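You operate a simulated robot arm through the tools that you are given. There is no shell and no other tool. Be economical: measure what you need, move in short steps, check, and stop when the job is done.

Carry out the task below with a simulated robot arm. There is one attempt and no reset: what you move stays moved.

JOB
Take the oil jug marked "gear oil" from the top of the steel bench and put it on top of the copper tube coil. Then fetch the brass nut from the top of the steel bench and set it on the top of the grey stand. Then press the tester button three times. Then put the white pot on the black mat away on the second shelf from the bottom of the right steel shelves. Then fetch the can labelled "Acid" from the lower shelf under the steel bench and set it on top of the silver tape roll. Then open the top bench drawer, put the gasket carton on the top of the steel bench away in the top drawer of the steel bench, then shut the drawer. Then fetch the white pad from the top of the grey cabinet and set it on the top of the oil table. Then close the right cabinet door. Then put one of the filter cores from the top of the steel bench on the upper shelf under the steel bench. Then take the core carton that says "suction" from the top of the steel bench and leave it on top of the tape roll there. Then open the middle bench drawer, take the brown box on the upper shelf under the steel bench and put it away in the middle drawer of the steel bench and shut the drawer again. Keep to this order. Set down upright: oil jug, white pot, can, filter core, core carton.

It is judged by the outcome, as a careful person would: the job done as asked, and still so three seconds after it is handed in. It fails if anything else is knocked over, pushed out of place, dropped, spilled or broken.

ROBOT AND FRAMES
A 7-joint arm with a two-finger parallel gripper on a trunk, on a base that drives. Base frame: it is fixed to the floor where the robot stands at the start and does not move with it; the origin is under the middle of the robot, x ahead of it, y to its left, z up; the surface under the hand at the start is at about z = 0.86. Units: m, degrees, N and s.
Its first joint turns from -166.0 to 166.0 degrees. Places, roughly: brass nut [0.75, 0, 0.75]; brown box [0.5, -0.5, 0.5]; can [0.5, -0.75, 0.25]; copper tube coil (23x22x5 cm) [0.8, 0.1, 0.9]; filter core [0.75, -0.75, 1]; gasket carton [1, 0, 0.75]; middle bench drawer [0.5, 0, 0.5]; middle drawer of the steel bench [0.6, 0, 0.5]; oil jug [0.75, -0.25, 1]; right cabinet door [-0.4, -2.1, 0.5]; second shelf of the right steel shelves [-3.6, -0.5, 0.5]; silver tape roll (10x10x5 cm) [-2.6, -2.5, 0.8]; tape roll (12x12x5 cm) [0.9, -0.9, 0.9]; tester button [0.4, 0, 0.9]; top bench drawer [0.5, 0, 0.7]; top drawer of the steel bench [0.6, 0, 0.6]; top of the grey stand [0.8, 1.2, 0.8]; top of the oil table [-2.6, 0.4, 0.9]; upper shelf under the steel bench [0.6, -0.9, 0.5]; white pad (11x7x3 cm) [-0.3, -2.3, 0.9]; white pot [0.5, -0.5, 1]. Payload 3.43 kg.
The TCP is the grasp point between the finger pads, 0.03 m short of the fingertips. In the tool frame z runs along the fingers and y along their closing line. Largest opening 0.094 m; finger width 0.028, thickness 0.01; the body of the gripper, 0.05 by 0.096 m, starts 0.055 m behind the TCP.
Orientation is that of the tool frame in the base frame, as a unit quaternion [w, x, y, z]. With the fingers straight down and closing along the base's y, the tool's x points along the base's -x, its y along +y and its z along -z.

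CONTROLS
- The arm moves only by the tool play_rows. Its argument "targets" is a list of rows, each a list of 2 entries, a list of its own where there are three numbers: the shift along the base's x, y, z in m, then the turn, a rotation vector about the base's x, y, z in degrees. In form: [[[tx, ty, tz], [rx, ry, rz]], ...]. A call has 1 to 8 rows; each row shifts and turns the commanded pose from where the row before left it. "jaw" is the closure in counts, from 0 (fully open) to 255 (shut), set as the call begins (left out, the last holds). Rows are played at 5 a second. More than 0.05 m and 8.6 degrees between two rows, or a gripper value outside its range, and nothing of the call is played. Where a pose cannot be reached the arm comes as near as it can. A force on the tool above 40 N (or 10 N above the force at the start of the call, whichever is more), or a blocked arm, ends the call early, and 0.2 s more pass. The fingers move at their own pace (about 0.045 m/s each) and stop on an object; they squeeze with about 44 N. The grip force told is the motor's: it shows also when the fingers shut on nothing. Time passes only in rows, and 0.2 s behind the last, so rows that do not move let the fingers close. The reply holds the time, the measured pose of the TCP, the force on the tool along the base axes, the opening and the grip force, in the units named above and with some noise, with the torque about the TCP (base axes, N m) and any sound that the robot's microphone picked up, and new pictures: "pictures" is both (left out), scene, wrist or none.
- Cameras (640 x 400 px; columns grow to the right, rows downward): "scene" is now at [0.014, 0.1544, 1.3864]; the picture's right is [-0.68, -0.73, 0.00], its down [-0.45, 0.41, -0.79] and it looks along [0.58, -0.54, -0.61] (base axes); focal length 214 px, centre (320, 200). "wrist" rides on the gripper at [0.076, 0.014, -0.103] in the tool frame; the picture's right is [-0.18, 0.98, 0.00], its down [-0.75, -0.14, -0.64] and it looks along [-0.63, -0.12, 0.77] (tool axes); focal length 243 px, centre (320, 200). There is no depth. A picture from a camera that has moved, and an enlarged one, comes with that camera's place and axes in the base frame and with its lens. The place of the scene camera against the robot may be out by one fixed shift of up to 0.025 m in any direction.
- drive_base(legs): drives the robot by 1 to 6 legs, each [ahead, turn to the left] in m and degrees, along the robot's own axes; the way and the turn of a leg run together, so that a leg with both is an arc; at most 1.5 m and 180 degrees a leg. The arm and the cameras ride along, it lands a little off, and it stops where it bumps. It gives what a move gives, and a new picture of the scene camera.
- pan_tilt(pan, tilt): turns the head with the scene camera to pan (to the left, within 120 degrees either way) and tilt (down, from -29 to 69), counted from straight ahead of the robot. It gives what a move gives, and a new picture of the scene camera.
- close_up(camera, box): a new picture of the part [left, top, right, bottom] of that camera's present view, enlarged. No time passes.
- sign_off(): hands the job in; it is judged then, once.

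Work in short steps. Places have to be worked out from the pictures, the camera data and where the tool is seen: move nearer, look again, correct. Check each grasp and each placing, and mend what went wrong. You have 567 turns and 360 pictures in all, those below and enlarged ones among them. Open the gripper and draw the arm clear of the work before you hand the job in, unless the task says otherwise; then end with one line.

The tools are called after "Request:" as name(argument=value, ...) on one line, values as JSON. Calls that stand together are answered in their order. play_rows: Moves the arm, as the interface text tells. Its arguments: {"type":"object","properties":{"targets":{"type":"array","items":{"type":"array"}},"jaw":{"type":"number"},"pictures":{"type":"string","enum":["both","scene","wrist","none"]}},"required":["targets"]} The other tools are called the same way: drive_base (legs) drives the base; pan_tilt (pan, tilt) turns the head that bears the scene camera; close_up (camera, box) takes an enlarged picture of a part of a camera's view; sign_off () hands the job in.

At the start:

```text
time_s: 0.0
tcp_pos: [0.5463, -0.2266, 1.2147]
ee_rot: [0.0, -0.001, 1.0, 0.0]
wrist_force: [-0.3, -0.4, 0.4]
torque: [0.01, 0.0, 0.0]
gripper_width: 0.0936
gripper_force: 0.0
robot x, y, heading: [0.0008, -0.0036, 0.3]
head pan, tilt: [-42.9, 37.5]
```

scene: 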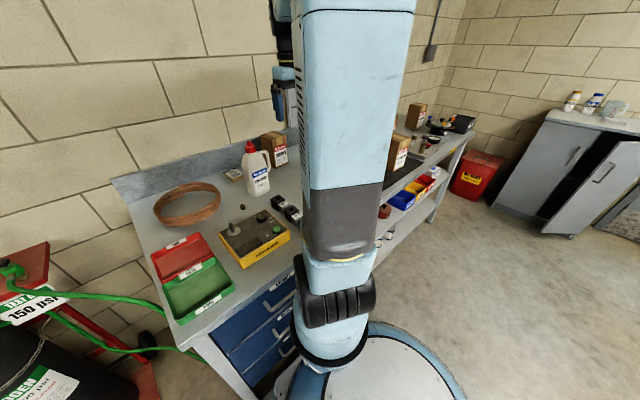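
wrist: 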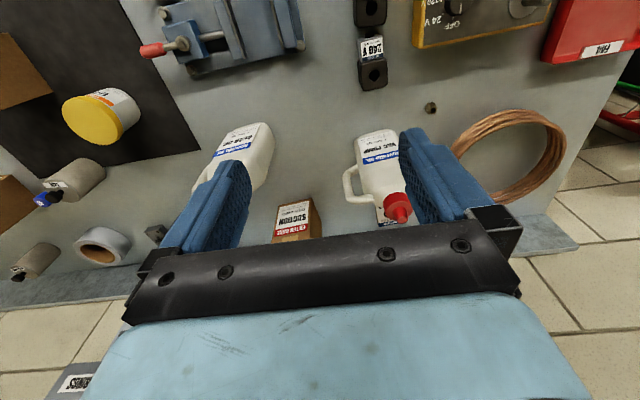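

I start by reading the labels on the bench through enlarged views of both cameras.

Request:
close_up(camera="wrist", box=[200, 90, 460, 250])

Request:
close_up(camera="scene", box=[140, 120, 310, 320])

Request:
pan_tilt(pan=-70, tilt=30)

```text
2.46 times, centred on (330, 170) of wrist
camera zoom: at [0.4698, -0.2123, 1.3173], right [0.18, 0.98, 0.0], down [0.75, -0.14, 0.64], along [0.63, -0.12, -0.77], focal length 597 px, centre (295, 274)
```

zoom: 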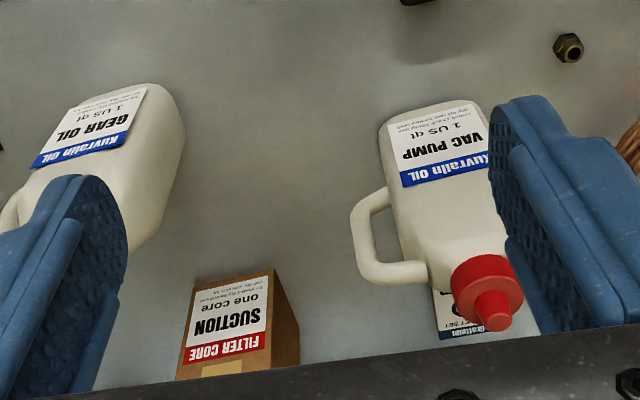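

```text
2.00 times, centred on (225, 220) of scene
camera zoom: at [0.014, 0.1544, 1.3864], right [-0.68, -0.73, 0.0], down [-0.45, 0.41, -0.79], along [0.58, -0.54, -0.61], focal length 429 px, centre (510, 160)
```

zoom: 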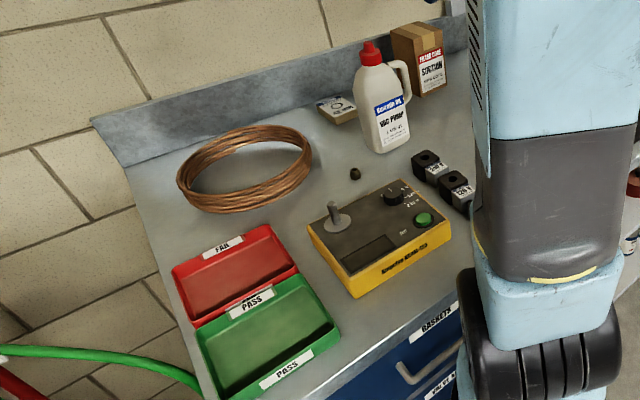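

```text
time_s: 0.9
tcp_pos: [0.5453, -0.2264, 1.2164]
ee_rot: [0.0, -0.001, 1.0, -0.001]
wrist_force: [0.5, -0.3, -0.1]
torque: [0.01, -0.04, 0.01]
gripper_width: 0.0941
gripper_force: 0.2
robot x, y, heading: [0.0009, -0.0049, 0.1]
head pan, tilt: [-70.0, 30.0]
camera scene: at [-0.0184, 0.1285, 1.3981], right [-0.94, -0.34, 0.0], down [-0.17, 0.47, -0.87], along [0.3, -0.81, -0.5], focal length 214 px, centre (320, 200)
```

scene: 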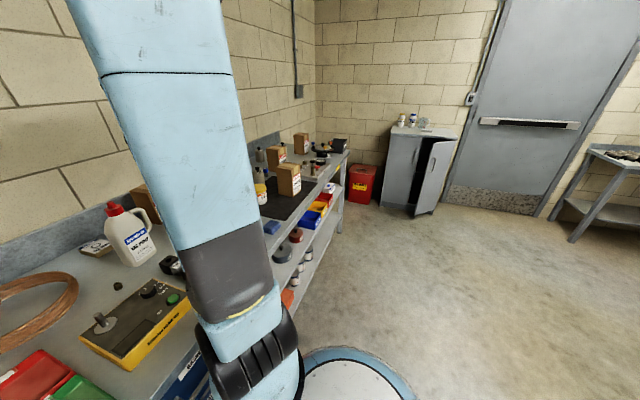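

The gear oil jug is the left one in the wrist picture (about [0.67, -0.38]). I shift the arm to -y and look again for triangulation.

Request:
play_rows(targets=[[[-0.03, -0.04, 0.03], [0, 0, 0]], [[-0.03, -0.04, 0.03], [0, 0, 0]], [[-0.02, -0.04, 0.02], [0, 0, 0]], [[0, -0.03, 0.0], [0, 0, 0]], [[0, 0, 0], [0, 0, 0]]], jaw=0, pictures="both")

```text
refused: row 1 steps farther than a row can; nothing moved
```

Row too long; I shorten the steps.

Request:
play_rows(targets=[[[-0.02, -0.04, 0.02], [0, 0, 0]], [[-0.02, -0.04, 0.02], [0, 0, 0]], [[-0.02, -0.04, 0.02], [0, 0, 0]], [[0, -0.03, 0.02], [0, 0, 0]], [[0, 0, 0], [0, 0, 0]]], jaw=0, pictures="both")

```text
time_s: 2.1
tcp_pos: [0.4878, -0.3729, 1.2971]
ee_rot: [0.0, 0.0, 1.0, 0.0]
wrist_force: [0.1, -0.5, 0.8]
torque: [-0.04, -0.01, 0.01]
gripper_width: 0.0937
gripper_force: 0.0
robot x, y, heading: [-0.0012, -0.0038, 0.1]
head pan, tilt: [-70.0, 30.0]
camera scene: at [-0.0185, 0.1285, 1.3981], right [-0.94, -0.34, 0.0], down [-0.17, 0.47, -0.87], along [0.3, -0.81, -0.5], focal length 214 px, centre (320, 200)
camera wrist: at [0.411, -0.3599, 1.3986], right [0.18, 0.98, 0.0], down [0.75, -0.14, 0.64], along [0.63, -0.12, -0.77], focal length 243 px, centre (320, 200)
```

scene: 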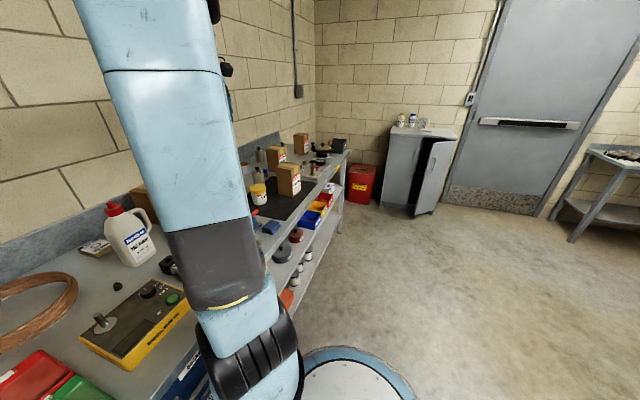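
wrist: 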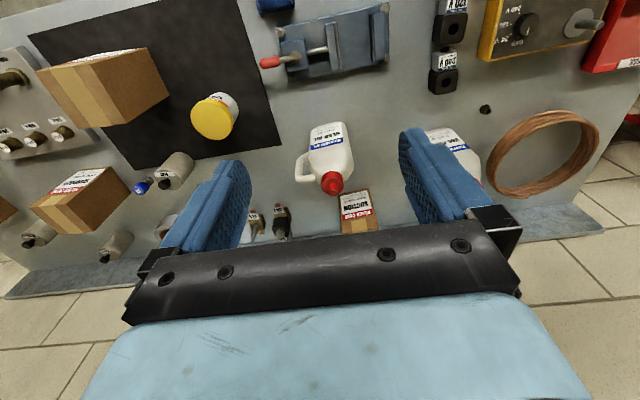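

Label triangulates to about [0.62, -0.384, 0.946], so the jug stands near [0.65, -0.385]. I zoom in on it and on the rest of this view.

Request:
close_up(camera="wrist", box=[270, 100, 400, 240])

Request:
close_up(camera="wrist", box=[0, 0, 300, 280])

Request:
close_up(camera="wrist", box=[400, 0, 640, 240])

```text
2.86 times, centred on (335, 170) of wrist
camera zoom: at [0.411, -0.3599, 1.3986], right [0.18, 0.98, 0.0], down [0.75, -0.14, 0.64], along [0.63, -0.12, -0.77], focal length 693 px, centre (277, 286)
```

zoom: 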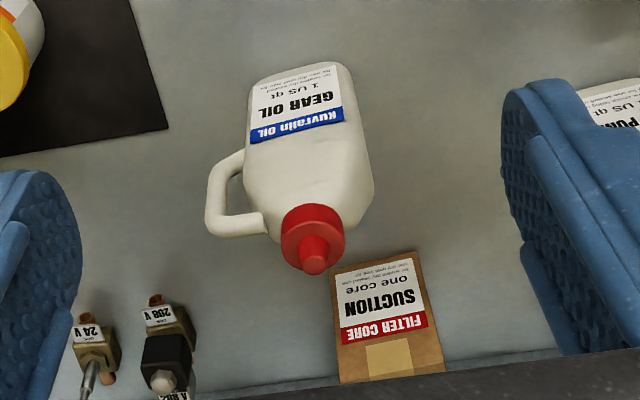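

```text
1.43 times, centred on (150, 140) of wrist
camera zoom: at [0.411, -0.3599, 1.3986], right [0.18, 0.98, 0.0], down [0.75, -0.14, 0.64], along [0.63, -0.12, -0.77], focal length 347 px, centre (563, 286)
```

zoom: 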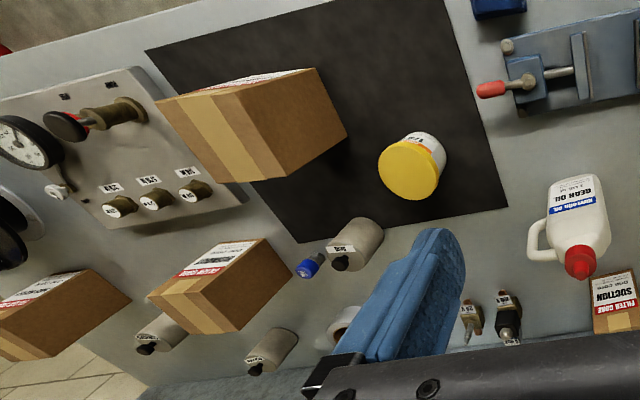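

```text
1.67 times, centred on (520, 120) of wrist
camera zoom: at [0.411, -0.3599, 1.3986], right [0.18, 0.98, 0.0], down [0.75, -0.14, 0.64], along [0.63, -0.12, -0.77], focal length 404 px, centre (-13, 333)
```

zoom: 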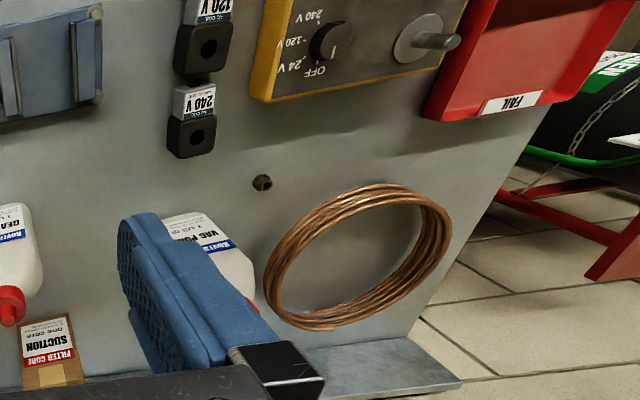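

The gear oil jug faces me with its handle to -y. I move the hand closer over it for a second fix on the cap.

Request:
play_rows(targets=[[[0.04, -0.005, -0.02], [0, 0, 0]], [[0.04, -0.005, -0.025], [0, 0, 0]], [[0.03, 0, -0.03], [0, 0, 0]], [[0, 0, 0], [0, 0, 0]]], pictures="wrist")

```text
time_s: 3.1
tcp_pos: [0.5943, -0.3848, 1.2225]
ee_rot: [0.0, 0.0, 1.0, 0.001]
wrist_force: [-0.2, -0.2, 0.1]
torque: [-0.02, -0.01, -0.02]
gripper_width: 0.0942
gripper_force: 0.0
robot x, y, heading: [0.0007, -0.0011, 0.1]
head pan, tilt: [-70.0, 30.0]
camera wrist: at [0.5193, -0.3706, 1.3251], right [0.18, 0.98, 0.0], down [0.75, -0.14, 0.64], along [0.63, -0.12, -0.77], focal length 243 px, centre (320, 200)
```

wrist: 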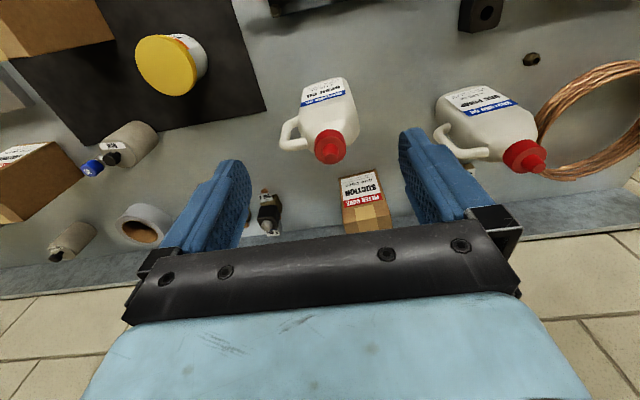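

I zoom for precise cap pixels.

Request:
close_up(camera="wrist", box=[260, 60, 400, 200])

```text
2.86 times, centred on (330, 130) of wrist
camera zoom: at [0.5193, -0.3706, 1.3251], right [0.18, 0.98, 0.0], down [0.75, -0.14, 0.64], along [0.63, -0.12, -0.77], focal length 693 px, centre (291, 400)
```

zoom: 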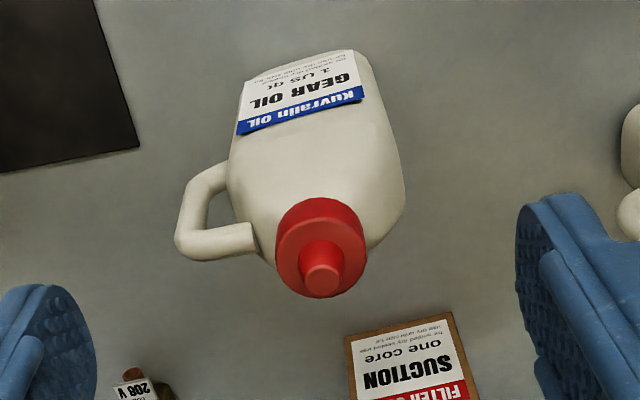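

Cap tip is at about [0.660, -0.385, 1.077]. Before grasping I go look at the coil, nut and tester from close by.

Request:
play_rows(targets=[[[0, 0.05, 0], [0, 0, 0]], [[0, 0.05, 0], [0, 0, 0]], [[0, 0.05, 0], [0, 0, 0]], [[0, 0.05, 0], [0, 0, 0]], [[0, 0.05, 0], [0, 0, 0]], [[0, 0.05, 0], [0, 0, 0]], [[0, 0.05, 0], [0, 0, 0]], [[0, 0.05, 0], [0, 0, 0]]], pictures="wrist")

Request:
play_rows(targets=[[[0.03, 0.03, 0], [0, 0, 0]], [[0.03, 0.03, 0], [0, 0, 0]], [[0, 0, 0], [0, 0, 0]]], pictures="wrist")

Request:
pan_tilt(pan=20, tilt=35)

```text
time_s: 4.9
tcp_pos: [0.5926, 0.0137, 1.222]
ee_rot: [0.0, 0.0, 1.0, 0.0]
wrist_force: [-0.3, -0.5, 0.2]
torque: [0.04, 0.01, -0.02]
gripper_width: 0.0939
gripper_force: 0.0
robot x, y, heading: [0.0009, -0.0051, 0.1]
head pan, tilt: [-70.0, 30.0]
camera wrist: at [0.5177, 0.028, 1.3256], right [0.18, 0.98, 0.0], down [0.75, -0.14, 0.64], along [0.63, -0.12, -0.77], focal length 243 px, centre (320, 200)
```

wrist: 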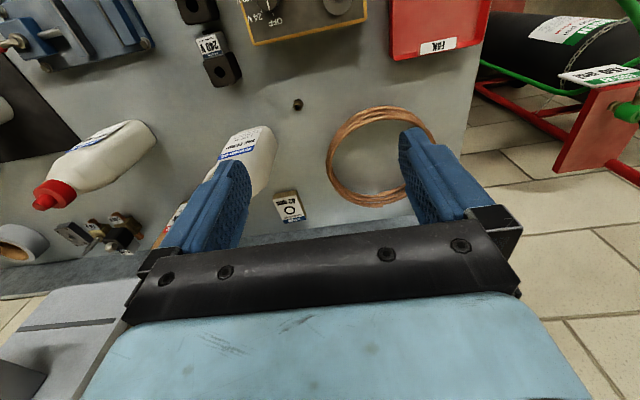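

```text
time_s: 5.7
tcp_pos: [0.6549, 0.075, 1.2222]
ee_rot: [-0.001, 0.0, 1.0, -0.001]
wrist_force: [-0.2, -0.6, 0.0]
torque: [0.02, 0.0, -0.01]
gripper_width: 0.0938
gripper_force: 0.1
robot x, y, heading: [0.0015, -0.0025, 0.0]
head pan, tilt: [-70.0, 30.0]
camera wrist: at [0.5789, 0.0898, 1.3247], right [0.18, 0.98, 0.0], down [0.75, -0.14, 0.64], along [0.63, -0.12, -0.77], focal length 243 px, centre (320, 200)
```

wrist: 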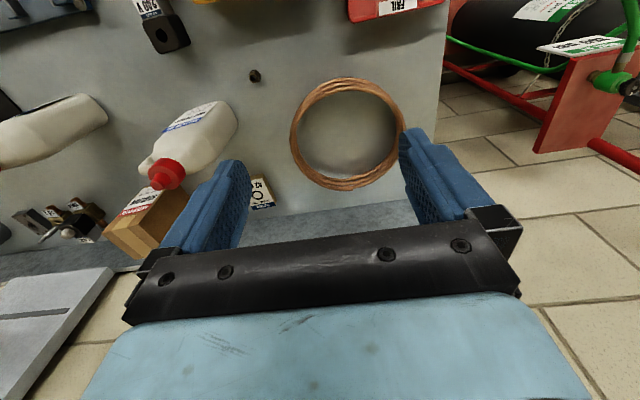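

```text
time_s: 7.4
tcp_pos: [0.6546, 0.0745, 1.2226]
ee_rot: [0.0, -0.001, 1.0, 0.001]
wrist_force: [0.3, 0.4, -0.7]
torque: [0.01, 0.02, 0.03]
gripper_width: 0.0943
gripper_force: 0.0
robot x, y, heading: [0.0036, -0.0058, 0.1]
head pan, tilt: [20.0, 35.0]
camera scene: at [0.0334, 0.2435, 1.3903], right [0.34, -0.94, 0.0], down [-0.54, -0.2, -0.82], along [0.77, 0.28, -0.57], focal length 214 px, centre (320, 200)
```

scene: 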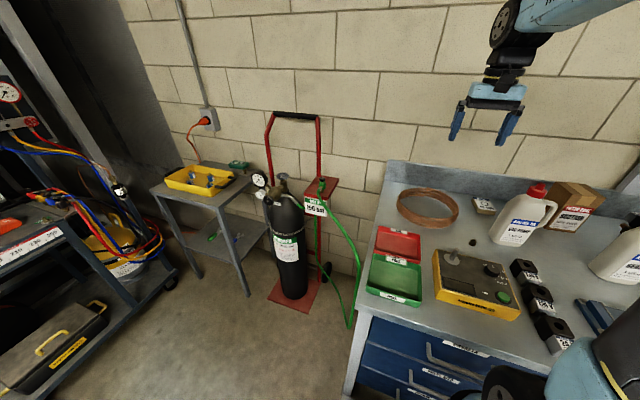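

I enlarge the coil in the wrist view.

Request:
close_up(camera="wrist", box=[230, 40, 430, 220])

Request:
close_up(camera="scene", box=[340, 160, 640, 360])

```text
2.22 times, centred on (330, 130) of wrist
camera zoom: at [0.5787, 0.0897, 1.3247], right [0.18, 0.98, 0.0], down [0.75, -0.14, 0.64], along [0.63, -0.12, -0.77], focal length 539 px, centre (298, 356)
```

zoom: 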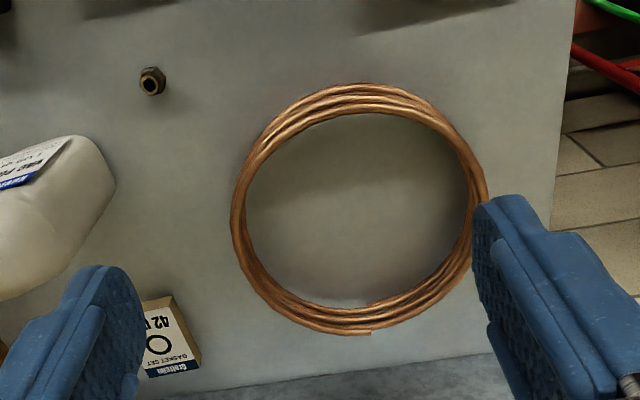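

```text
2.00 times, centred on (490, 260) of scene
camera zoom: at [0.0334, 0.2435, 1.3903], right [0.34, -0.94, 0.0], down [-0.54, -0.2, -0.82], along [0.77, 0.28, -0.57], focal length 429 px, centre (-20, 80)
```

zoom: 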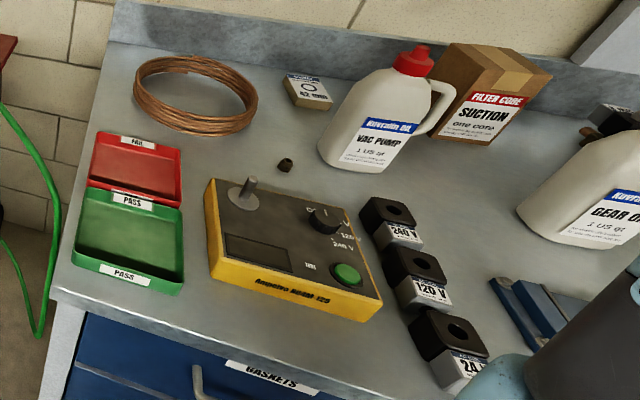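

Coil centre is about [0.785, 0.103], hollow to the eye. Now I return above the gear oil jug while turning the hand 90° so that it closes along x (clear of the handle).

Request:
play_rows(targets=[[[0, -0.042, 0], [0, 0, 8.2]], [[0, -0.042, 0], [0, 0, 8.2]], [[0, -0.042, 0], [0, 0, 8.2]], [[0, -0.042, 0], [0, 0, 8.2]], [[0, -0.042, 0], [0, 0, 8.2]], [[0, -0.042, 0], [0, 0, 8.2]], [[0, -0.042, 0], [0, 0, 8.2]], [[0, -0.042, 0], [0, 0, 8.2]]], pictures="none")

Request:
play_rows(targets=[[[0.002, -0.042, 0], [0, 0, 8.2]], [[0.002, -0.042, 0], [0, 0, 8.2]], [[0.001, -0.04, -0.01], [0, 0, 8.0]], [[0, 0, 0], [0, 0, 0]]], pictures="wrist")

```text
time_s: 9.2
tcp_pos: [0.6577, -0.2625, 1.22]
ee_rot: [0.0, -0.543, 0.84, 0.0]
wrist_force: [-0.5, 0.1, 0.1]
torque: [-0.02, -0.01, 0.0]
gripper_width: 0.0938
gripper_force: 0.1
robot x, y, heading: [-0.0014, -0.0018, -0.0]
head pan, tilt: [20.0, 35.0]
```

```text
time_s: 10.2
tcp_pos: [0.6602, -0.3829, 1.2091]
ee_rot: [0.0, 0.708, -0.706, 0.0]
wrist_force: [0.2, 0.1, -0.8]
torque: [0.0, 0.02, 0.02]
gripper_width: 0.0939
gripper_force: 0.1
robot x, y, heading: [-0.0005, -0.0042, 0.1]
head pan, tilt: [20.0, 35.0]
camera wrist: at [0.6459, -0.4601, 1.3114], right [-0.98, 0.18, 0.0], down [0.14, 0.75, 0.64], along [0.12, 0.63, -0.77], focal length 243 px, centre (320, 200)
```

wrist: 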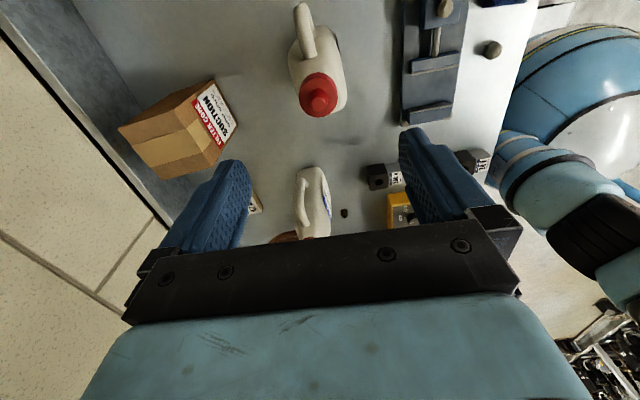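

The cap matches the prediction exactly. I descend most of the way and check.

Request:
play_rows(targets=[[[0, -0.001, -0.04], [0, 0, 0]], [[0, 0, -0.04], [0, 0, 0]], [[0, 0, -0.035], [0, 0, 0]], [[0, 0, -0.03], [0, 0, 0]], [[0, 0, -0.008], [0, 0, 0]]], pictures="wrist")

Request:
close_up(camera="scene", box=[480, 140, 640, 300])

```text
time_s: 11.4
tcp_pos: [0.6622, -0.3868, 1.0559]
ee_rot: [0.0, 0.707, -0.707, 0.0]
wrist_force: [-0.7, 0.0, 0.6]
torque: [0.0, -0.01, 0.01]
gripper_width: 0.0941
gripper_force: 0.0
robot x, y, heading: [-0.0019, -0.0018, -0.1]
head pan, tilt: [20.0, 35.0]
camera wrist: at [0.6483, -0.4628, 1.158], right [-0.98, 0.18, 0.0], down [0.14, 0.75, 0.64], along [0.12, 0.63, -0.77], focal length 243 px, centre (320, 200)
```

wrist: 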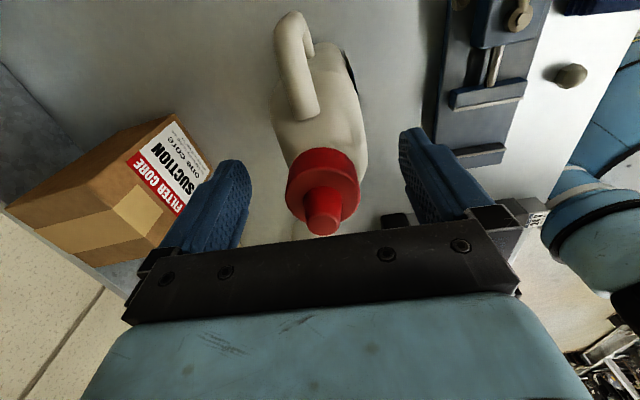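

```text
2.50 times, centred on (560, 220) of scene
camera zoom: at [0.0335, 0.2436, 1.3903], right [0.34, -0.94, 0.0], down [-0.54, -0.2, -0.82], along [0.77, 0.28, -0.57], focal length 536 px, centre (-280, 150)
```

zoom: 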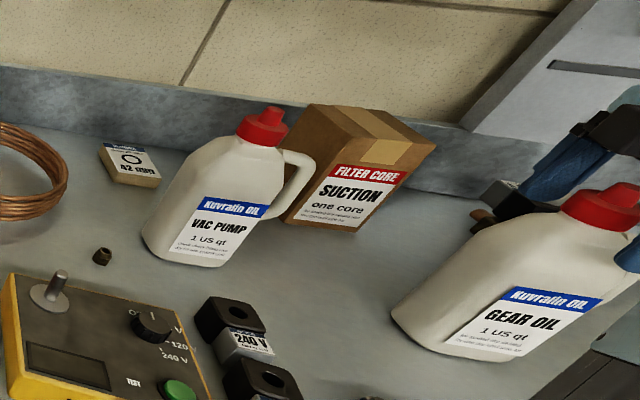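

Cap is centred between the fingers; collar spans about z 1.03–1.055. I lower slightly and close.

Request:
play_rows(targets=[[[0, 0.001, -0.009], [0, 0, 0]], [[0, 0, 0], [0, 0, 0]]], pictures="none")

Request:
play_rows(targets=[[[0, 0, 0], [0, 0, 0]], [[0, 0, 0], [0, 0, 0]], [[0, 0, 0], [0, 0, 0]], [[0, 0, 0], [0, 0, 0]], [[0, 0, 0], [0, 0, 0]], [[0, 0, 0], [0, 0, 0]]], jaw=255, pictures="wrist")

```text
time_s: 12.0
tcp_pos: [0.6611, -0.3852, 1.0472]
ee_rot: [0.0, 0.708, -0.706, 0.0]
wrist_force: [0.1, -0.1, -0.8]
torque: [0.0, -0.02, -0.01]
gripper_width: 0.0939
gripper_force: 0.2
robot x, y, heading: [-0.0013, -0.0074, 0.0]
head pan, tilt: [20.0, 35.0]
```

```text
time_s: 13.4
tcp_pos: [0.6623, -0.385, 1.0487]
ee_rot: [0.0, 0.708, -0.706, 0.001]
wrist_force: [2.3, -2.1, 15.8]
torque: [0.05, -0.06, 0.13]
gripper_width: 0.0475
gripper_force: 43.9
robot x, y, heading: [-0.0006, -0.0023, -0.0]
head pan, tilt: [20.0, 35.0]
camera wrist: at [0.6476, -0.4614, 1.151], right [-0.98, 0.18, 0.0], down [0.14, 0.75, 0.64], along [0.12, 0.63, -0.77], focal length 243 px, centre (320, 200)
```

wrist: 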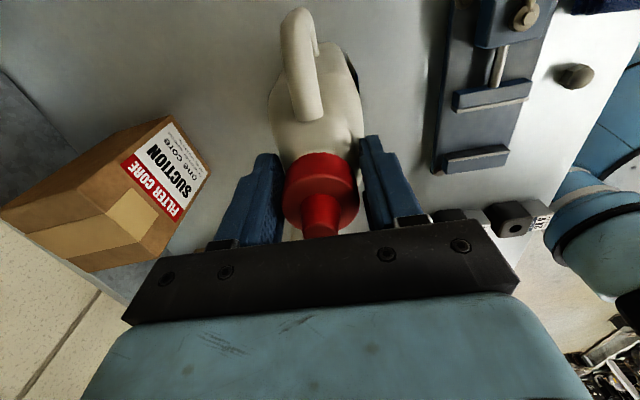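

Opening 47 mm with 16 N upward means the tips wedged on the shoulder. I open, raise 12 mm, and grip the collar itself.

Request:
play_rows(targets=[[[0, 0, 0], [0, 0, 0]], [[0, 0, 0], [0, 0, 0]], [[0, 0, 0], [0, 0, 0]], [[0, 0, 0.012], [0, 0, 0]], [[0, 0, 0], [0, 0, 0]]], jaw=60, pictures="none")

Request:
play_rows(targets=[[[0, 0, 0], [0, 0, 0]], [[0, 0, 0], [0, 0, 0]], [[0, 0, 0], [0, 0, 0]], [[0, 0, 0], [0, 0, 0]], [[0, 0, 0], [0, 0, 0]]], jaw=255, pictures="none")

```text
time_s: 14.6
tcp_pos: [0.6609, -0.3863, 1.0608]
ee_rot: [0.0, -0.707, 0.707, -0.001]
wrist_force: [-0.5, -0.2, 0.1]
torque: [-0.03, -0.01, 0.02]
gripper_width: 0.0719
gripper_force: 0.0
robot x, y, heading: [-0.0011, -0.0045, 0.2]
head pan, tilt: [20.0, 35.0]
```

```text
time_s: 15.8
tcp_pos: [0.661, -0.3848, 1.0614]
ee_rot: [-0.001, 0.708, -0.706, 0.0]
wrist_force: [3.3, -1.2, 1.2]
torque: [-0.04, -0.22, 0.02]
gripper_width: 0.0405
gripper_force: 43.9
robot x, y, heading: [-0.0011, -0.0035, 0.0]
head pan, tilt: [20.0, 35.0]
```

Clean grip at 40.5 mm on the collar. Lift a bit and check the load.

Request:
play_rows(targets=[[[0, 0, 0.02], [0, 0, 0]], [[0, 0, 0.04], [0, 0, 0]], [[0, 0, 0], [0, 0, 0]], [[0, 0, 0], [0, 0, 0]]], pictures="both")

```text
time_s: 16.8
tcp_pos: [0.6599, -0.3864, 1.1213]
ee_rot: [0.0, 0.707, -0.707, -0.001]
wrist_force: [-0.2, -0.7, -9.8]
torque: [0.01, -0.01, 0.0]
gripper_width: 0.0404
gripper_force: 44.3
robot x, y, heading: [-0.0006, -0.001, 0.1]
head pan, tilt: [20.0, 35.0]
camera scene: at [0.0339, 0.2434, 1.3903], right [0.34, -0.94, 0.0], down [-0.54, -0.2, -0.82], along [0.77, 0.28, -0.57], focal length 214 px, centre (320, 200)
camera wrist: at [0.6465, -0.4626, 1.2235], right [-0.98, 0.18, 0.0], down [0.14, 0.75, 0.64], along [0.12, 0.63, -0.77], focal length 243 px, centre (320, 200)
```

scene: 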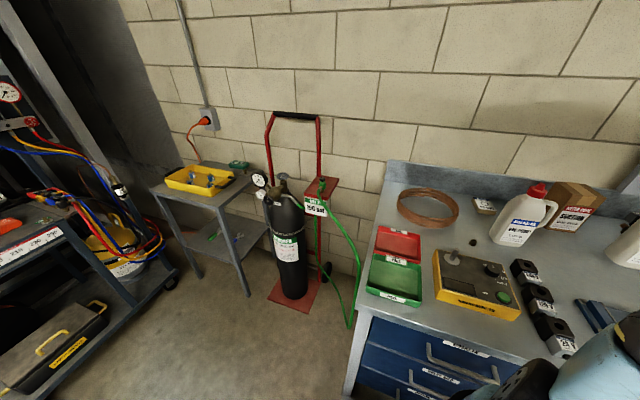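
wrist: 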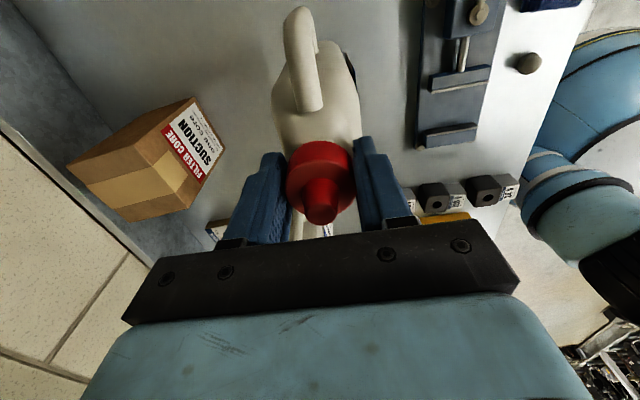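

Held, 9.8 N. I raise it above the vac pump jug and carry it over the coil.

Request:
play_rows(targets=[[[0, 0, 0.048], [0, 0, 0]], [[0, 0, 0.048], [0, 0, 0]], [[0, 0, 0.048], [0, 0, 0]], [[0, 0, 0.045], [0, 0, 0]], [[0.01, 0.04, 0], [0, 0, 0]], [[0.01, 0.04, 0], [0, 0, 0]], [[0.01, 0.04, 0], [0, 0, 0]], [[0.01, 0.04, 0], [0, 0, 0]]], pictures="none")

Request:
play_rows(targets=[[[0.01, 0.04, 0], [0, 0, 0]], [[0.01, 0.04, 0], [0, 0, 0]], [[0.01, 0.04, 0], [0, 0, 0]], [[0.01, 0.04, 0], [0, 0, 0]], [[0.01, 0.04, 0], [0, 0, 0]], [[0.01, 0.04, 0], [0, 0, 0]], [[0.013, 0.044, 0], [0, 0, 0]], [[0.012, 0.044, 0], [0, 0, 0]]], pictures="both")

```text
time_s: 18.6
tcp_pos: [0.7036, -0.2244, 1.3101]
ee_rot: [0.001, 0.707, -0.707, -0.001]
wrist_force: [-0.7, -1.7, -9.0]
torque: [-0.01, -0.03, 0.01]
gripper_width: 0.0401
gripper_force: 43.6
robot x, y, heading: [-0.0021, -0.0005, -0.1]
head pan, tilt: [20.0, 35.0]
```

```text
time_s: 20.4
tcp_pos: [0.7859, 0.0982, 1.3098]
ee_rot: [0.0, -0.707, 0.708, 0.0]
wrist_force: [0.5, -1.9, -9.1]
torque: [-0.05, -0.01, -0.03]
gripper_width: 0.0398
gripper_force: 44.1
robot x, y, heading: [-0.0011, -0.0021, -0.1]
head pan, tilt: [20.0, 35.0]
camera scene: at [0.0339, 0.243, 1.3904], right [0.34, -0.94, 0.0], down [-0.54, -0.2, -0.82], along [0.77, 0.28, -0.57], focal length 214 px, centre (320, 200)
camera wrist: at [0.7725, 0.0228, 1.4124], right [-0.98, 0.19, 0.0], down [0.14, 0.75, 0.64], along [0.12, 0.63, -0.77], focal length 243 px, centre (320, 200)
```

scene: 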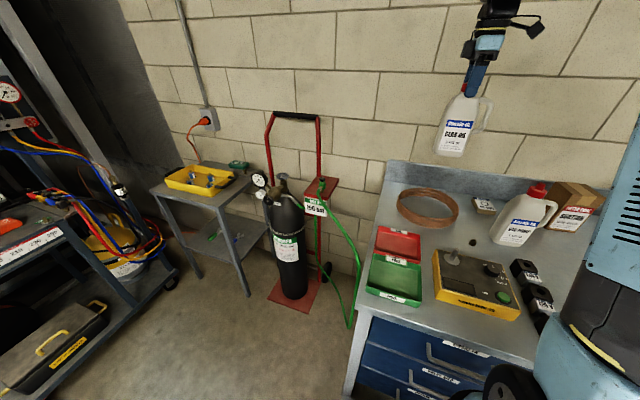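
wrist: 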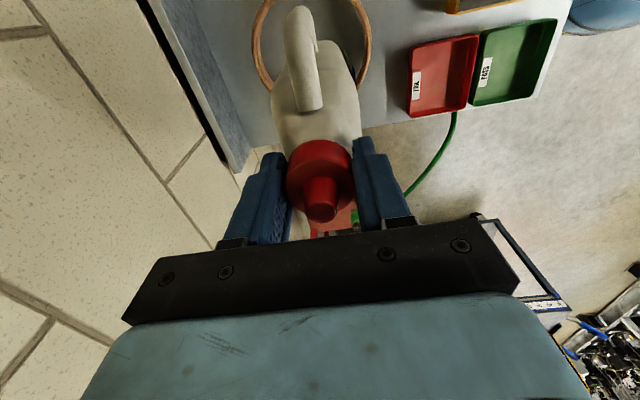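

Jug hangs over the coil centre. I lower to just above coil-top height, then creep to feel whether the coil carries it in the middle.

Request:
play_rows(targets=[[[0, 0.002, -0.045], [0, 0, 0]], [[0, 0.002, -0.045], [0, 0, 0]], [[0, 0.001, -0.045], [0, 0, 0]], [[0, 0, -0.04], [0, 0, 0]], [[0, 0, -0.01], [0, 0, 0]], [[0, 0, 0], [0, 0, 0]]], pictures="wrist")

Request:
play_rows(targets=[[[0, 0, -0.004], [0, 0, 0]], [[0, 0, -0.004], [0, 0, 0]], [[0, 0, -0.004], [0, 0, 0]], [[0, 0, 0], [0, 0, 0]]], pictures="none")

```text
time_s: 21.8
tcp_pos: [0.7862, 0.1064, 1.1232]
ee_rot: [0.0, -0.707, 0.707, 0.0]
wrist_force: [-0.3, 1.0, -9.6]
torque: [-0.01, 0.03, -0.01]
gripper_width: 0.0393
gripper_force: 44.1
robot x, y, heading: [-0.0002, -0.0054, -0.2]
head pan, tilt: [20.0, 35.0]
camera wrist: at [0.7719, 0.0302, 1.2255], right [-0.98, 0.18, 0.0], down [0.14, 0.75, 0.64], along [0.12, 0.63, -0.77], focal length 243 px, centre (320, 200)
```

wrist: 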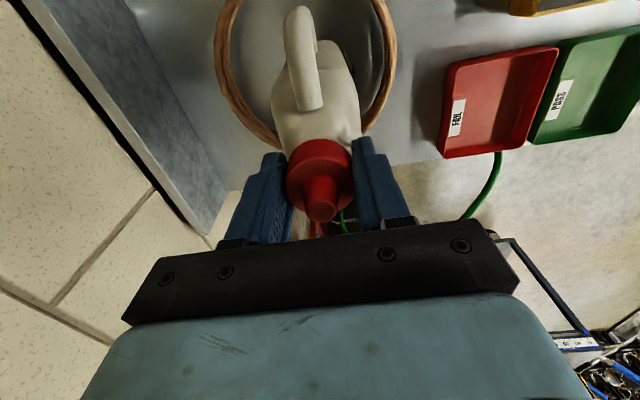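

```text
time_s: 22.8
tcp_pos: [0.7846, 0.1066, 1.1137]
ee_rot: [-0.001, 0.708, -0.707, 0.001]
wrist_force: [1.7, -0.7, 7.4]
torque: [0.24, 0.17, -0.03]
gripper_width: 0.0392
gripper_force: 43.8
robot x, y, heading: [-0.0012, 0.0007, 0.3]
head pan, tilt: [20.0, 35.0]
```

Contact at TCP 1.114: the coil bears it (top about 0.91). I release gently and look.

Request:
play_rows(targets=[[[0, 0, 0.001], [0, 0, 0]], [[0, 0, 0], [0, 0, 0]]], pictures="none")

Request:
play_rows(targets=[[[0, 0, 0], [0, 0, 0]], [[0, 0, 0], [0, 0, 0]], [[0, 0, 0], [0, 0, 0]], [[0, 0, 0], [0, 0, 0]], [[0, 0, 0.03], [0, 0, 0]], [[0, 0, 0.045], [0, 0, 0]], [[0, 0, 0.045], [0, 0, 0]], [[0, 0, 0], [0, 0, 0]]], jaw=0, pictures="both")

```text
time_s: 23.4
tcp_pos: [0.7868, 0.1081, 1.1137]
ee_rot: [0.0, 0.708, -0.706, 0.0]
wrist_force: [0.8, 1.2, 2.6]
torque: [0.43, 0.31, -0.03]
gripper_width: 0.0392
gripper_force: 43.6
robot x, y, heading: [0.0006, -0.004, -0.0]
head pan, tilt: [20.0, 35.0]
```

```text
time_s: 25.2
tcp_pos: [0.7877, 0.1066, 1.2327]
ee_rot: [0.0, 0.708, -0.707, -0.001]
wrist_force: [-0.4, -0.3, 0.0]
torque: [0.02, 0.02, -0.01]
gripper_width: 0.0942
gripper_force: 0.2
robot x, y, heading: [0.0002, -0.0034, 0.2]
head pan, tilt: [20.0, 35.0]
camera scene: at [0.0336, 0.2436, 1.3903], right [0.34, -0.94, 0.0], down [-0.54, -0.2, -0.82], along [0.77, 0.28, -0.57], focal length 214 px, centre (320, 200)
camera wrist: at [0.7737, 0.031, 1.3358], right [-0.98, 0.18, 0.0], down [0.14, 0.75, 0.64], along [0.12, 0.63, -0.77], focal length 243 px, centre (320, 200)
```

scene: 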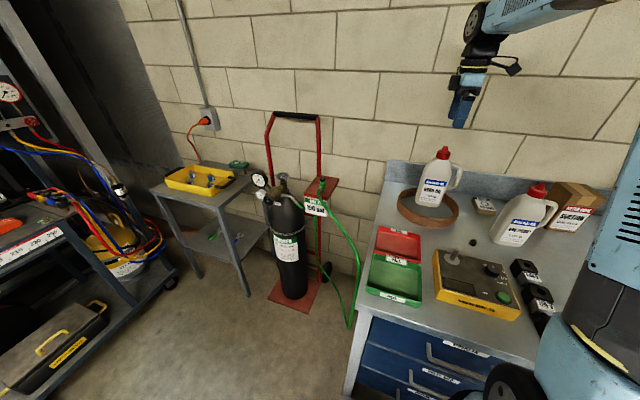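
wrist: 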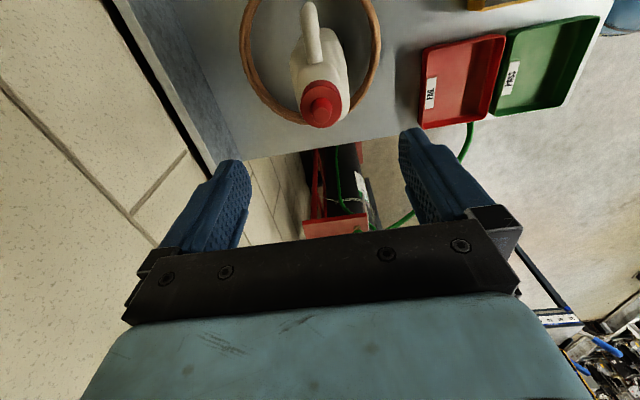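

Gear oil is upright on the coil. The nut is at about [0.660, -0.040]; I turn the hand to a 45° yaw that keeps its thin side to the vac pump jug, and go above it.

Request:
play_rows(targets=[[[-0.016, -0.018, 0], [0, 0, -8.4]], [[-0.016, -0.018, 0], [0, 0, -8.4]], [[-0.016, -0.018, 0], [0, 0, -8.4]], [[-0.016, -0.018, 0], [0, 0, -8.4]], [[-0.016, -0.018, 0], [0, 0, -8.4]], [[-0.016, -0.018, 0], [0, 0, -8.4]], [[-0.016, -0.018, 0], [0, 0, -8.4]], [[-0.016, -0.018, 0], [0, 0, -8.4]]], pictures="none")

Request:
play_rows(targets=[[[0, 0, -0.01], [0, 0, -8.5]], [[0, 0, -0.01], [0, 0, -8.5]], [[0, 0, -0.01], [0, 0, -8.5]], [[0, 0, -0.01], [0, 0, -8.5]], [[0, 0, -0.01], [0, 0, -8.5]], [[0, 0, -0.01], [0, 0, -8.5]], [[0, 0, -0.01], [0, 0, -8.5]], [[0, 0, -0.01], [0, 0, -8.3]]], jaw=120, pictures="wrist")

```text
time_s: 27.0
tcp_pos: [0.6619, -0.0379, 1.2333]
ee_rot: [-0.001, -0.196, 0.981, 0.0]
wrist_force: [-0.3, 1.1, -0.7]
torque: [-0.05, 0.03, -0.01]
gripper_width: 0.094
gripper_force: 0.1
robot x, y, heading: [-0.0005, -0.0033, 0.1]
head pan, tilt: [20.0, 35.0]
```

```text
time_s: 28.8
tcp_pos: [0.6577, -0.0386, 1.1531]
ee_rot: [0.001, 0.383, 0.924, 0.0]
wrist_force: [-0.1, 0.4, -0.6]
torque: [0.03, 0.05, 0.0]
gripper_width: 0.0497
gripper_force: 0.0
robot x, y, heading: [0.0045, -0.0014, -0.0]
head pan, tilt: [20.0, 35.0]
camera wrist: at [0.6141, 0.026, 1.2541], right [0.83, 0.56, 0.0], down [0.43, -0.63, 0.64], along [0.36, -0.53, -0.77], focal length 243 px, centre (320, 200)
```

wrist: 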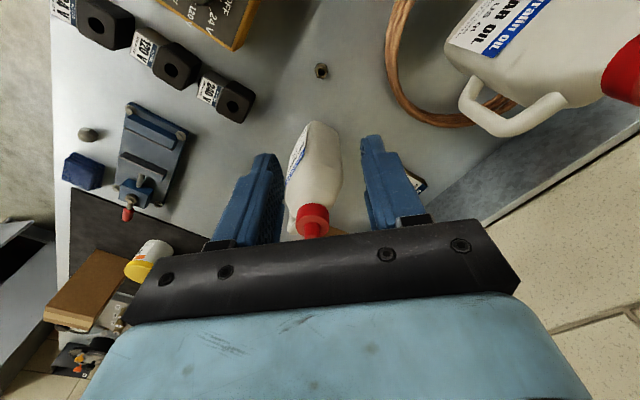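

Nut confirmed at [0.662, -0.040]. I descend straight down in two stages.

Request:
play_rows(targets=[[[0.003, -0.001, -0.04], [0, 0, 0]], [[0, 0, -0.045], [0, 0, 0]], [[0, 0, -0.045], [0, 0, 0]], [[0, 0, -0.04], [0, 0, 0]], [[0, 0, 0], [0, 0, 0]]], pictures="wrist")

```text
time_s: 30.0
tcp_pos: [0.6601, -0.0372, 0.9808]
ee_rot: [0.0, 0.382, 0.924, 0.0]
wrist_force: [0.6, -0.5, 0.5]
torque: [0.01, 0.03, 0.03]
gripper_width: 0.0494
gripper_force: 0.0
robot x, y, heading: [0.0013, -0.005, -0.2]
head pan, tilt: [20.0, 35.0]
camera wrist: at [0.6153, 0.0271, 1.0835], right [0.82, 0.57, 0.0], down [0.43, -0.63, 0.64], along [0.36, -0.53, -0.77], focal length 243 px, centre (320, 200)
```

wrist: 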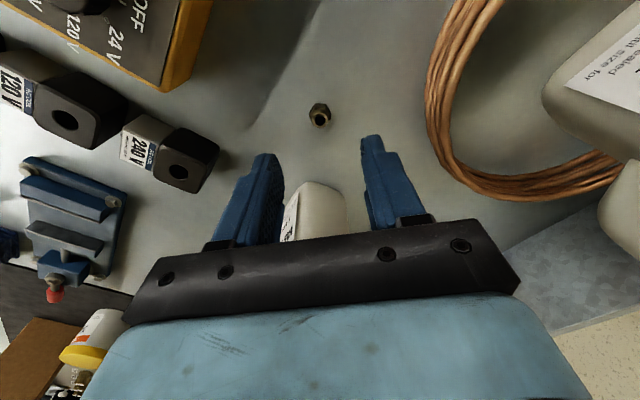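

Aligned. I lower to 0.895 and close.

Request:
play_rows(targets=[[[0, -0.001, -0.04], [0, 0, 0]], [[0, 0, -0.035], [0, 0, 0]], [[0, 0, -0.01], [0, 0, 0]], [[0, 0, 0], [0, 0, 0]]], pictures="wrist")

Request:
play_rows(targets=[[[0, 0, 0], [0, 0, 0]], [[0, 0, 0], [0, 0, 0]], [[0, 0, 0], [0, 0, 0]], [[0, 0, 0], [0, 0, 0]]], jaw=255, pictures="wrist")

```text
time_s: 31.0
tcp_pos: [0.6579, -0.0403, 0.8981]
ee_rot: [0.0, 0.382, 0.924, 0.0]
wrist_force: [0.9, 0.1, 0.8]
torque: [0.02, 0.0, 0.03]
gripper_width: 0.0498
gripper_force: 0.0
robot x, y, heading: [0.0001, -0.0052, -0.1]
head pan, tilt: [20.0, 35.0]
camera wrist: at [0.6147, 0.0243, 0.9992], right [0.82, 0.57, 0.0], down [0.43, -0.63, 0.64], along [0.36, -0.53, -0.77], focal length 243 px, centre (320, 200)
```

wrist: 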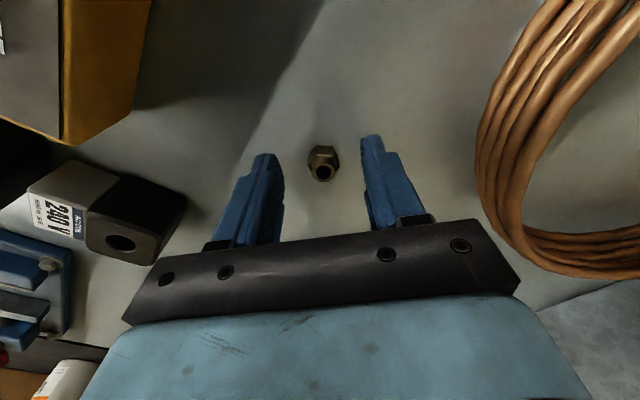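

```text
time_s: 32.0
tcp_pos: [0.6573, -0.0395, 0.8966]
ee_rot: [-0.001, 0.382, 0.924, 0.0]
wrist_force: [-0.4, -0.9, -0.2]
torque: [0.02, 0.05, 0.0]
gripper_width: 0.0155
gripper_force: 43.6
robot x, y, heading: [-0.0011, -0.0052, 0.3]
head pan, tilt: [20.0, 35.0]
camera wrist: at [0.6148, 0.0243, 0.9995], right [0.82, 0.57, 0.0], down [0.43, -0.63, 0.64], along [0.36, -0.53, -0.77], focal length 243 px, centre (320, 200)
```

wrist: 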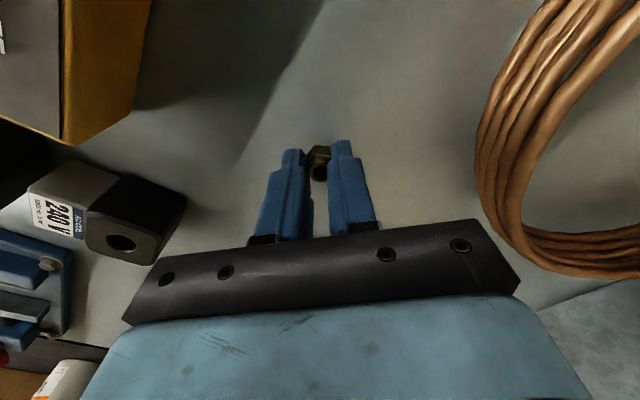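

Gripped at 15.5 mm. I lift high and check that the nut comes along.

Request:
play_rows(targets=[[[0, 0, 0.03], [0, 0, 0]], [[0, 0, 0.05], [0, 0, 0]], [[0, 0, 0.05], [0, 0, 0]], [[0, 0, 0.05], [0, 0, 0]], [[-0.01, 0, 0.045], [0, 0, 0]], [[-0.02, 0, 0.045], [0, 0, 0]], [[-0.02, 0, 0.045], [0, 0, 0]], [[-0.02, 0, 0.045], [0, 0, 0]]], pictures="wrist")

Request:
pan_tilt(pan=80, tilt=35)

```text
time_s: 33.8
tcp_pos: [0.5928, -0.0389, 1.2605]
ee_rot: [-0.001, 0.382, 0.924, 0.0]
wrist_force: [0.4, 0.5, 0.1]
torque: [-0.02, 0.06, 0.0]
gripper_width: 0.0155
gripper_force: 44.3
robot x, y, heading: [0.0034, -0.0038, 0.1]
head pan, tilt: [20.0, 35.0]
camera wrist: at [0.5489, 0.0243, 1.3634], right [0.82, 0.57, 0.0], down [0.43, -0.63, 0.64], along [0.36, -0.53, -0.77], focal length 243 px, centre (320, 200)
```

wrist: 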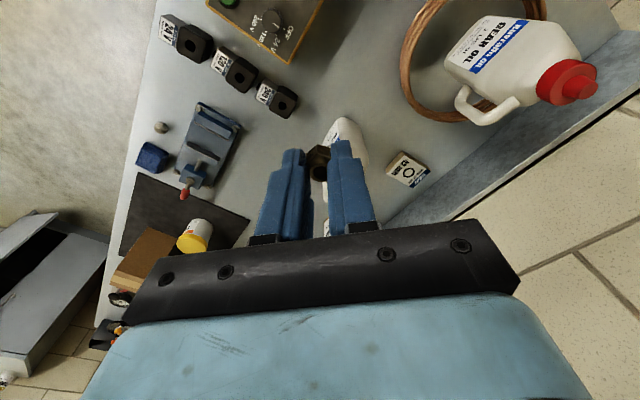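

```text
time_s: 35.1
tcp_pos: [0.5929, -0.039, 1.261]
ee_rot: [0.0, 0.382, 0.924, 0.001]
wrist_force: [0.2, -0.3, 0.5]
torque: [0.05, -0.03, 0.0]
gripper_width: 0.0154
gripper_force: 43.8
robot x, y, heading: [0.0023, -0.0058, 0.2]
head pan, tilt: [80.0, 35.0]
camera scene: at [-0.034, 0.3002, 1.3903], right [0.98, -0.17, 0.0], down [-0.1, -0.56, -0.82], along [0.14, 0.81, -0.57], focal length 214 px, centre (320, 200)
```

scene: 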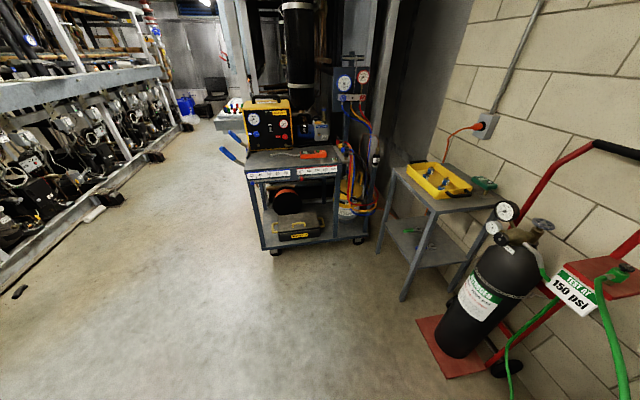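

Nut is held. The stand's top spans about x 0.67+, y 1.0–1.47; the floor in between is free. I drive: turn left, ahead 0.9 m, turn back toward the stand.

Request:
drive_base(legs=[[0, 90], [0.92, 0], [0, -75]])

Request:
pan_tilt(pan=15, tilt=40)

```text
time_s: 39.0
tcp_pos: [0.1648, 0.5392, 1.2616]
ee_rot: [0.0, -0.274, 0.962, -0.001]
wrist_force: [0.3, 0.5, -0.2]
torque: [0.02, 0.1, -0.02]
gripper_width: 0.0154
gripper_force: 44.2
robot x, y, heading: [0.052, -0.0446, 75.3]
head pan, tilt: [80.0, 35.0]
stopped in leg 1: the robot was blocked; the commanded pose is now the measured one
camera scene: at [-0.2578, -0.0252, 1.3905], right [0.42, 0.91, 0.0], down [0.52, -0.24, -0.82], along [-0.75, 0.34, -0.57], focal length 214 px, centre (320, 200)
```

scene: 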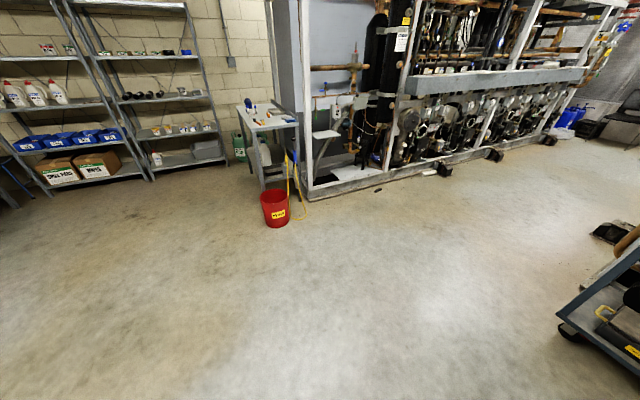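

```text
time_s: 40.3
tcp_pos: [0.1634, 0.5397, 1.2622]
ee_rot: [0.0, -0.274, 0.962, 0.0]
wrist_force: [0.8, -0.4, -0.4]
torque: [-0.02, -0.02, -0.02]
gripper_width: 0.0157
gripper_force: 43.9
robot x, y, heading: [0.0518, -0.0423, 75.0]
head pan, tilt: [15.0, 40.0]
camera scene: at [-0.179, 0.0232, 1.3827], right [1.0, 0.01, 0.0], down [0.0, -0.64, -0.77], along [-0.01, 0.77, -0.64], focal length 214 px, centre (320, 200)
```

scene: 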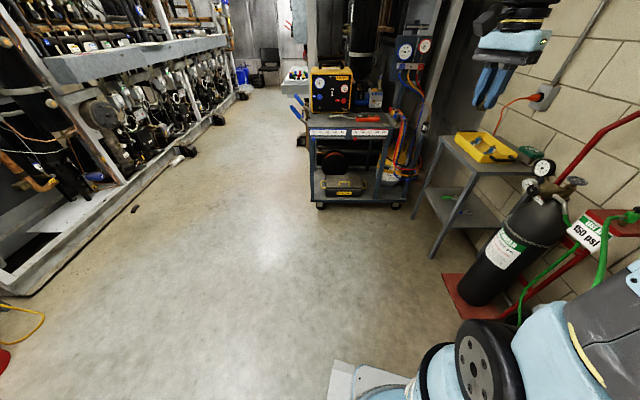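

The turn was blocked at 75°. I look down to the bench side to see what touched.

Request:
pan_tilt(pan=-60, tilt=60)

Request:
pan_tilt(pan=-115, tilt=55)

```text
time_s: 41.8
tcp_pos: [0.1635, 0.5403, 1.2614]
ee_rot: [0.0, -0.273, 0.962, 0.0]
wrist_force: [-0.6, 1.3, -0.1]
torque: [-0.01, -0.03, -0.01]
gripper_width: 0.0154
gripper_force: 44.0
robot x, y, heading: [0.0513, -0.0446, 75.2]
head pan, tilt: [-60.0, 60.0]
camera scene: at [-0.1141, -0.0441, 1.356], right [0.27, -0.96, 0.0], down [-0.83, -0.23, -0.5], along [0.48, 0.13, -0.87], focal length 214 px, centre (320, 200)
```

scene: 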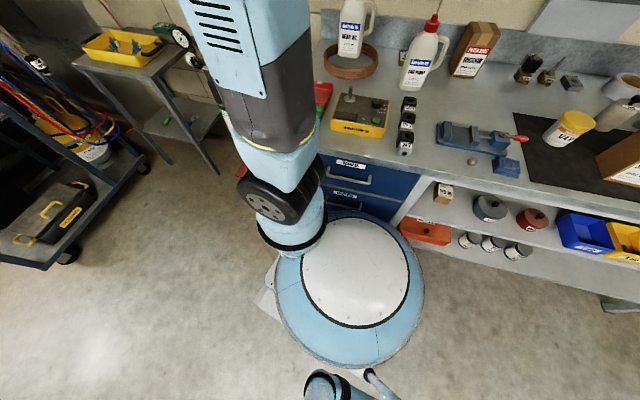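

```text
time_s: 43.0
tcp_pos: [0.1636, 0.5388, 1.2615]
ee_rot: [0.0, -0.274, 0.962, 0.0]
wrist_force: [-0.1, 0.4, -0.7]
torque: [0.06, 0.0, -0.01]
gripper_width: 0.0153
gripper_force: 43.9
robot x, y, heading: [0.0559, -0.0463, 75.4]
head pan, tilt: [-115.0, 55.0]
camera scene: at [-0.1227, -0.1077, 1.3621], right [-0.64, -0.77, 0.0], down [-0.63, 0.52, -0.57], along [0.44, -0.37, -0.82], focal length 214 px, centre (320, 200)
```

scene: 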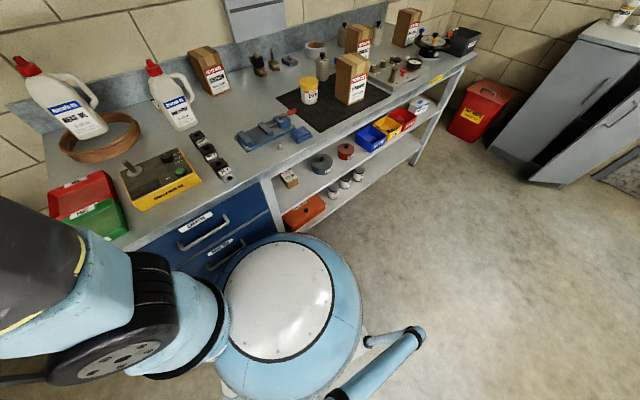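

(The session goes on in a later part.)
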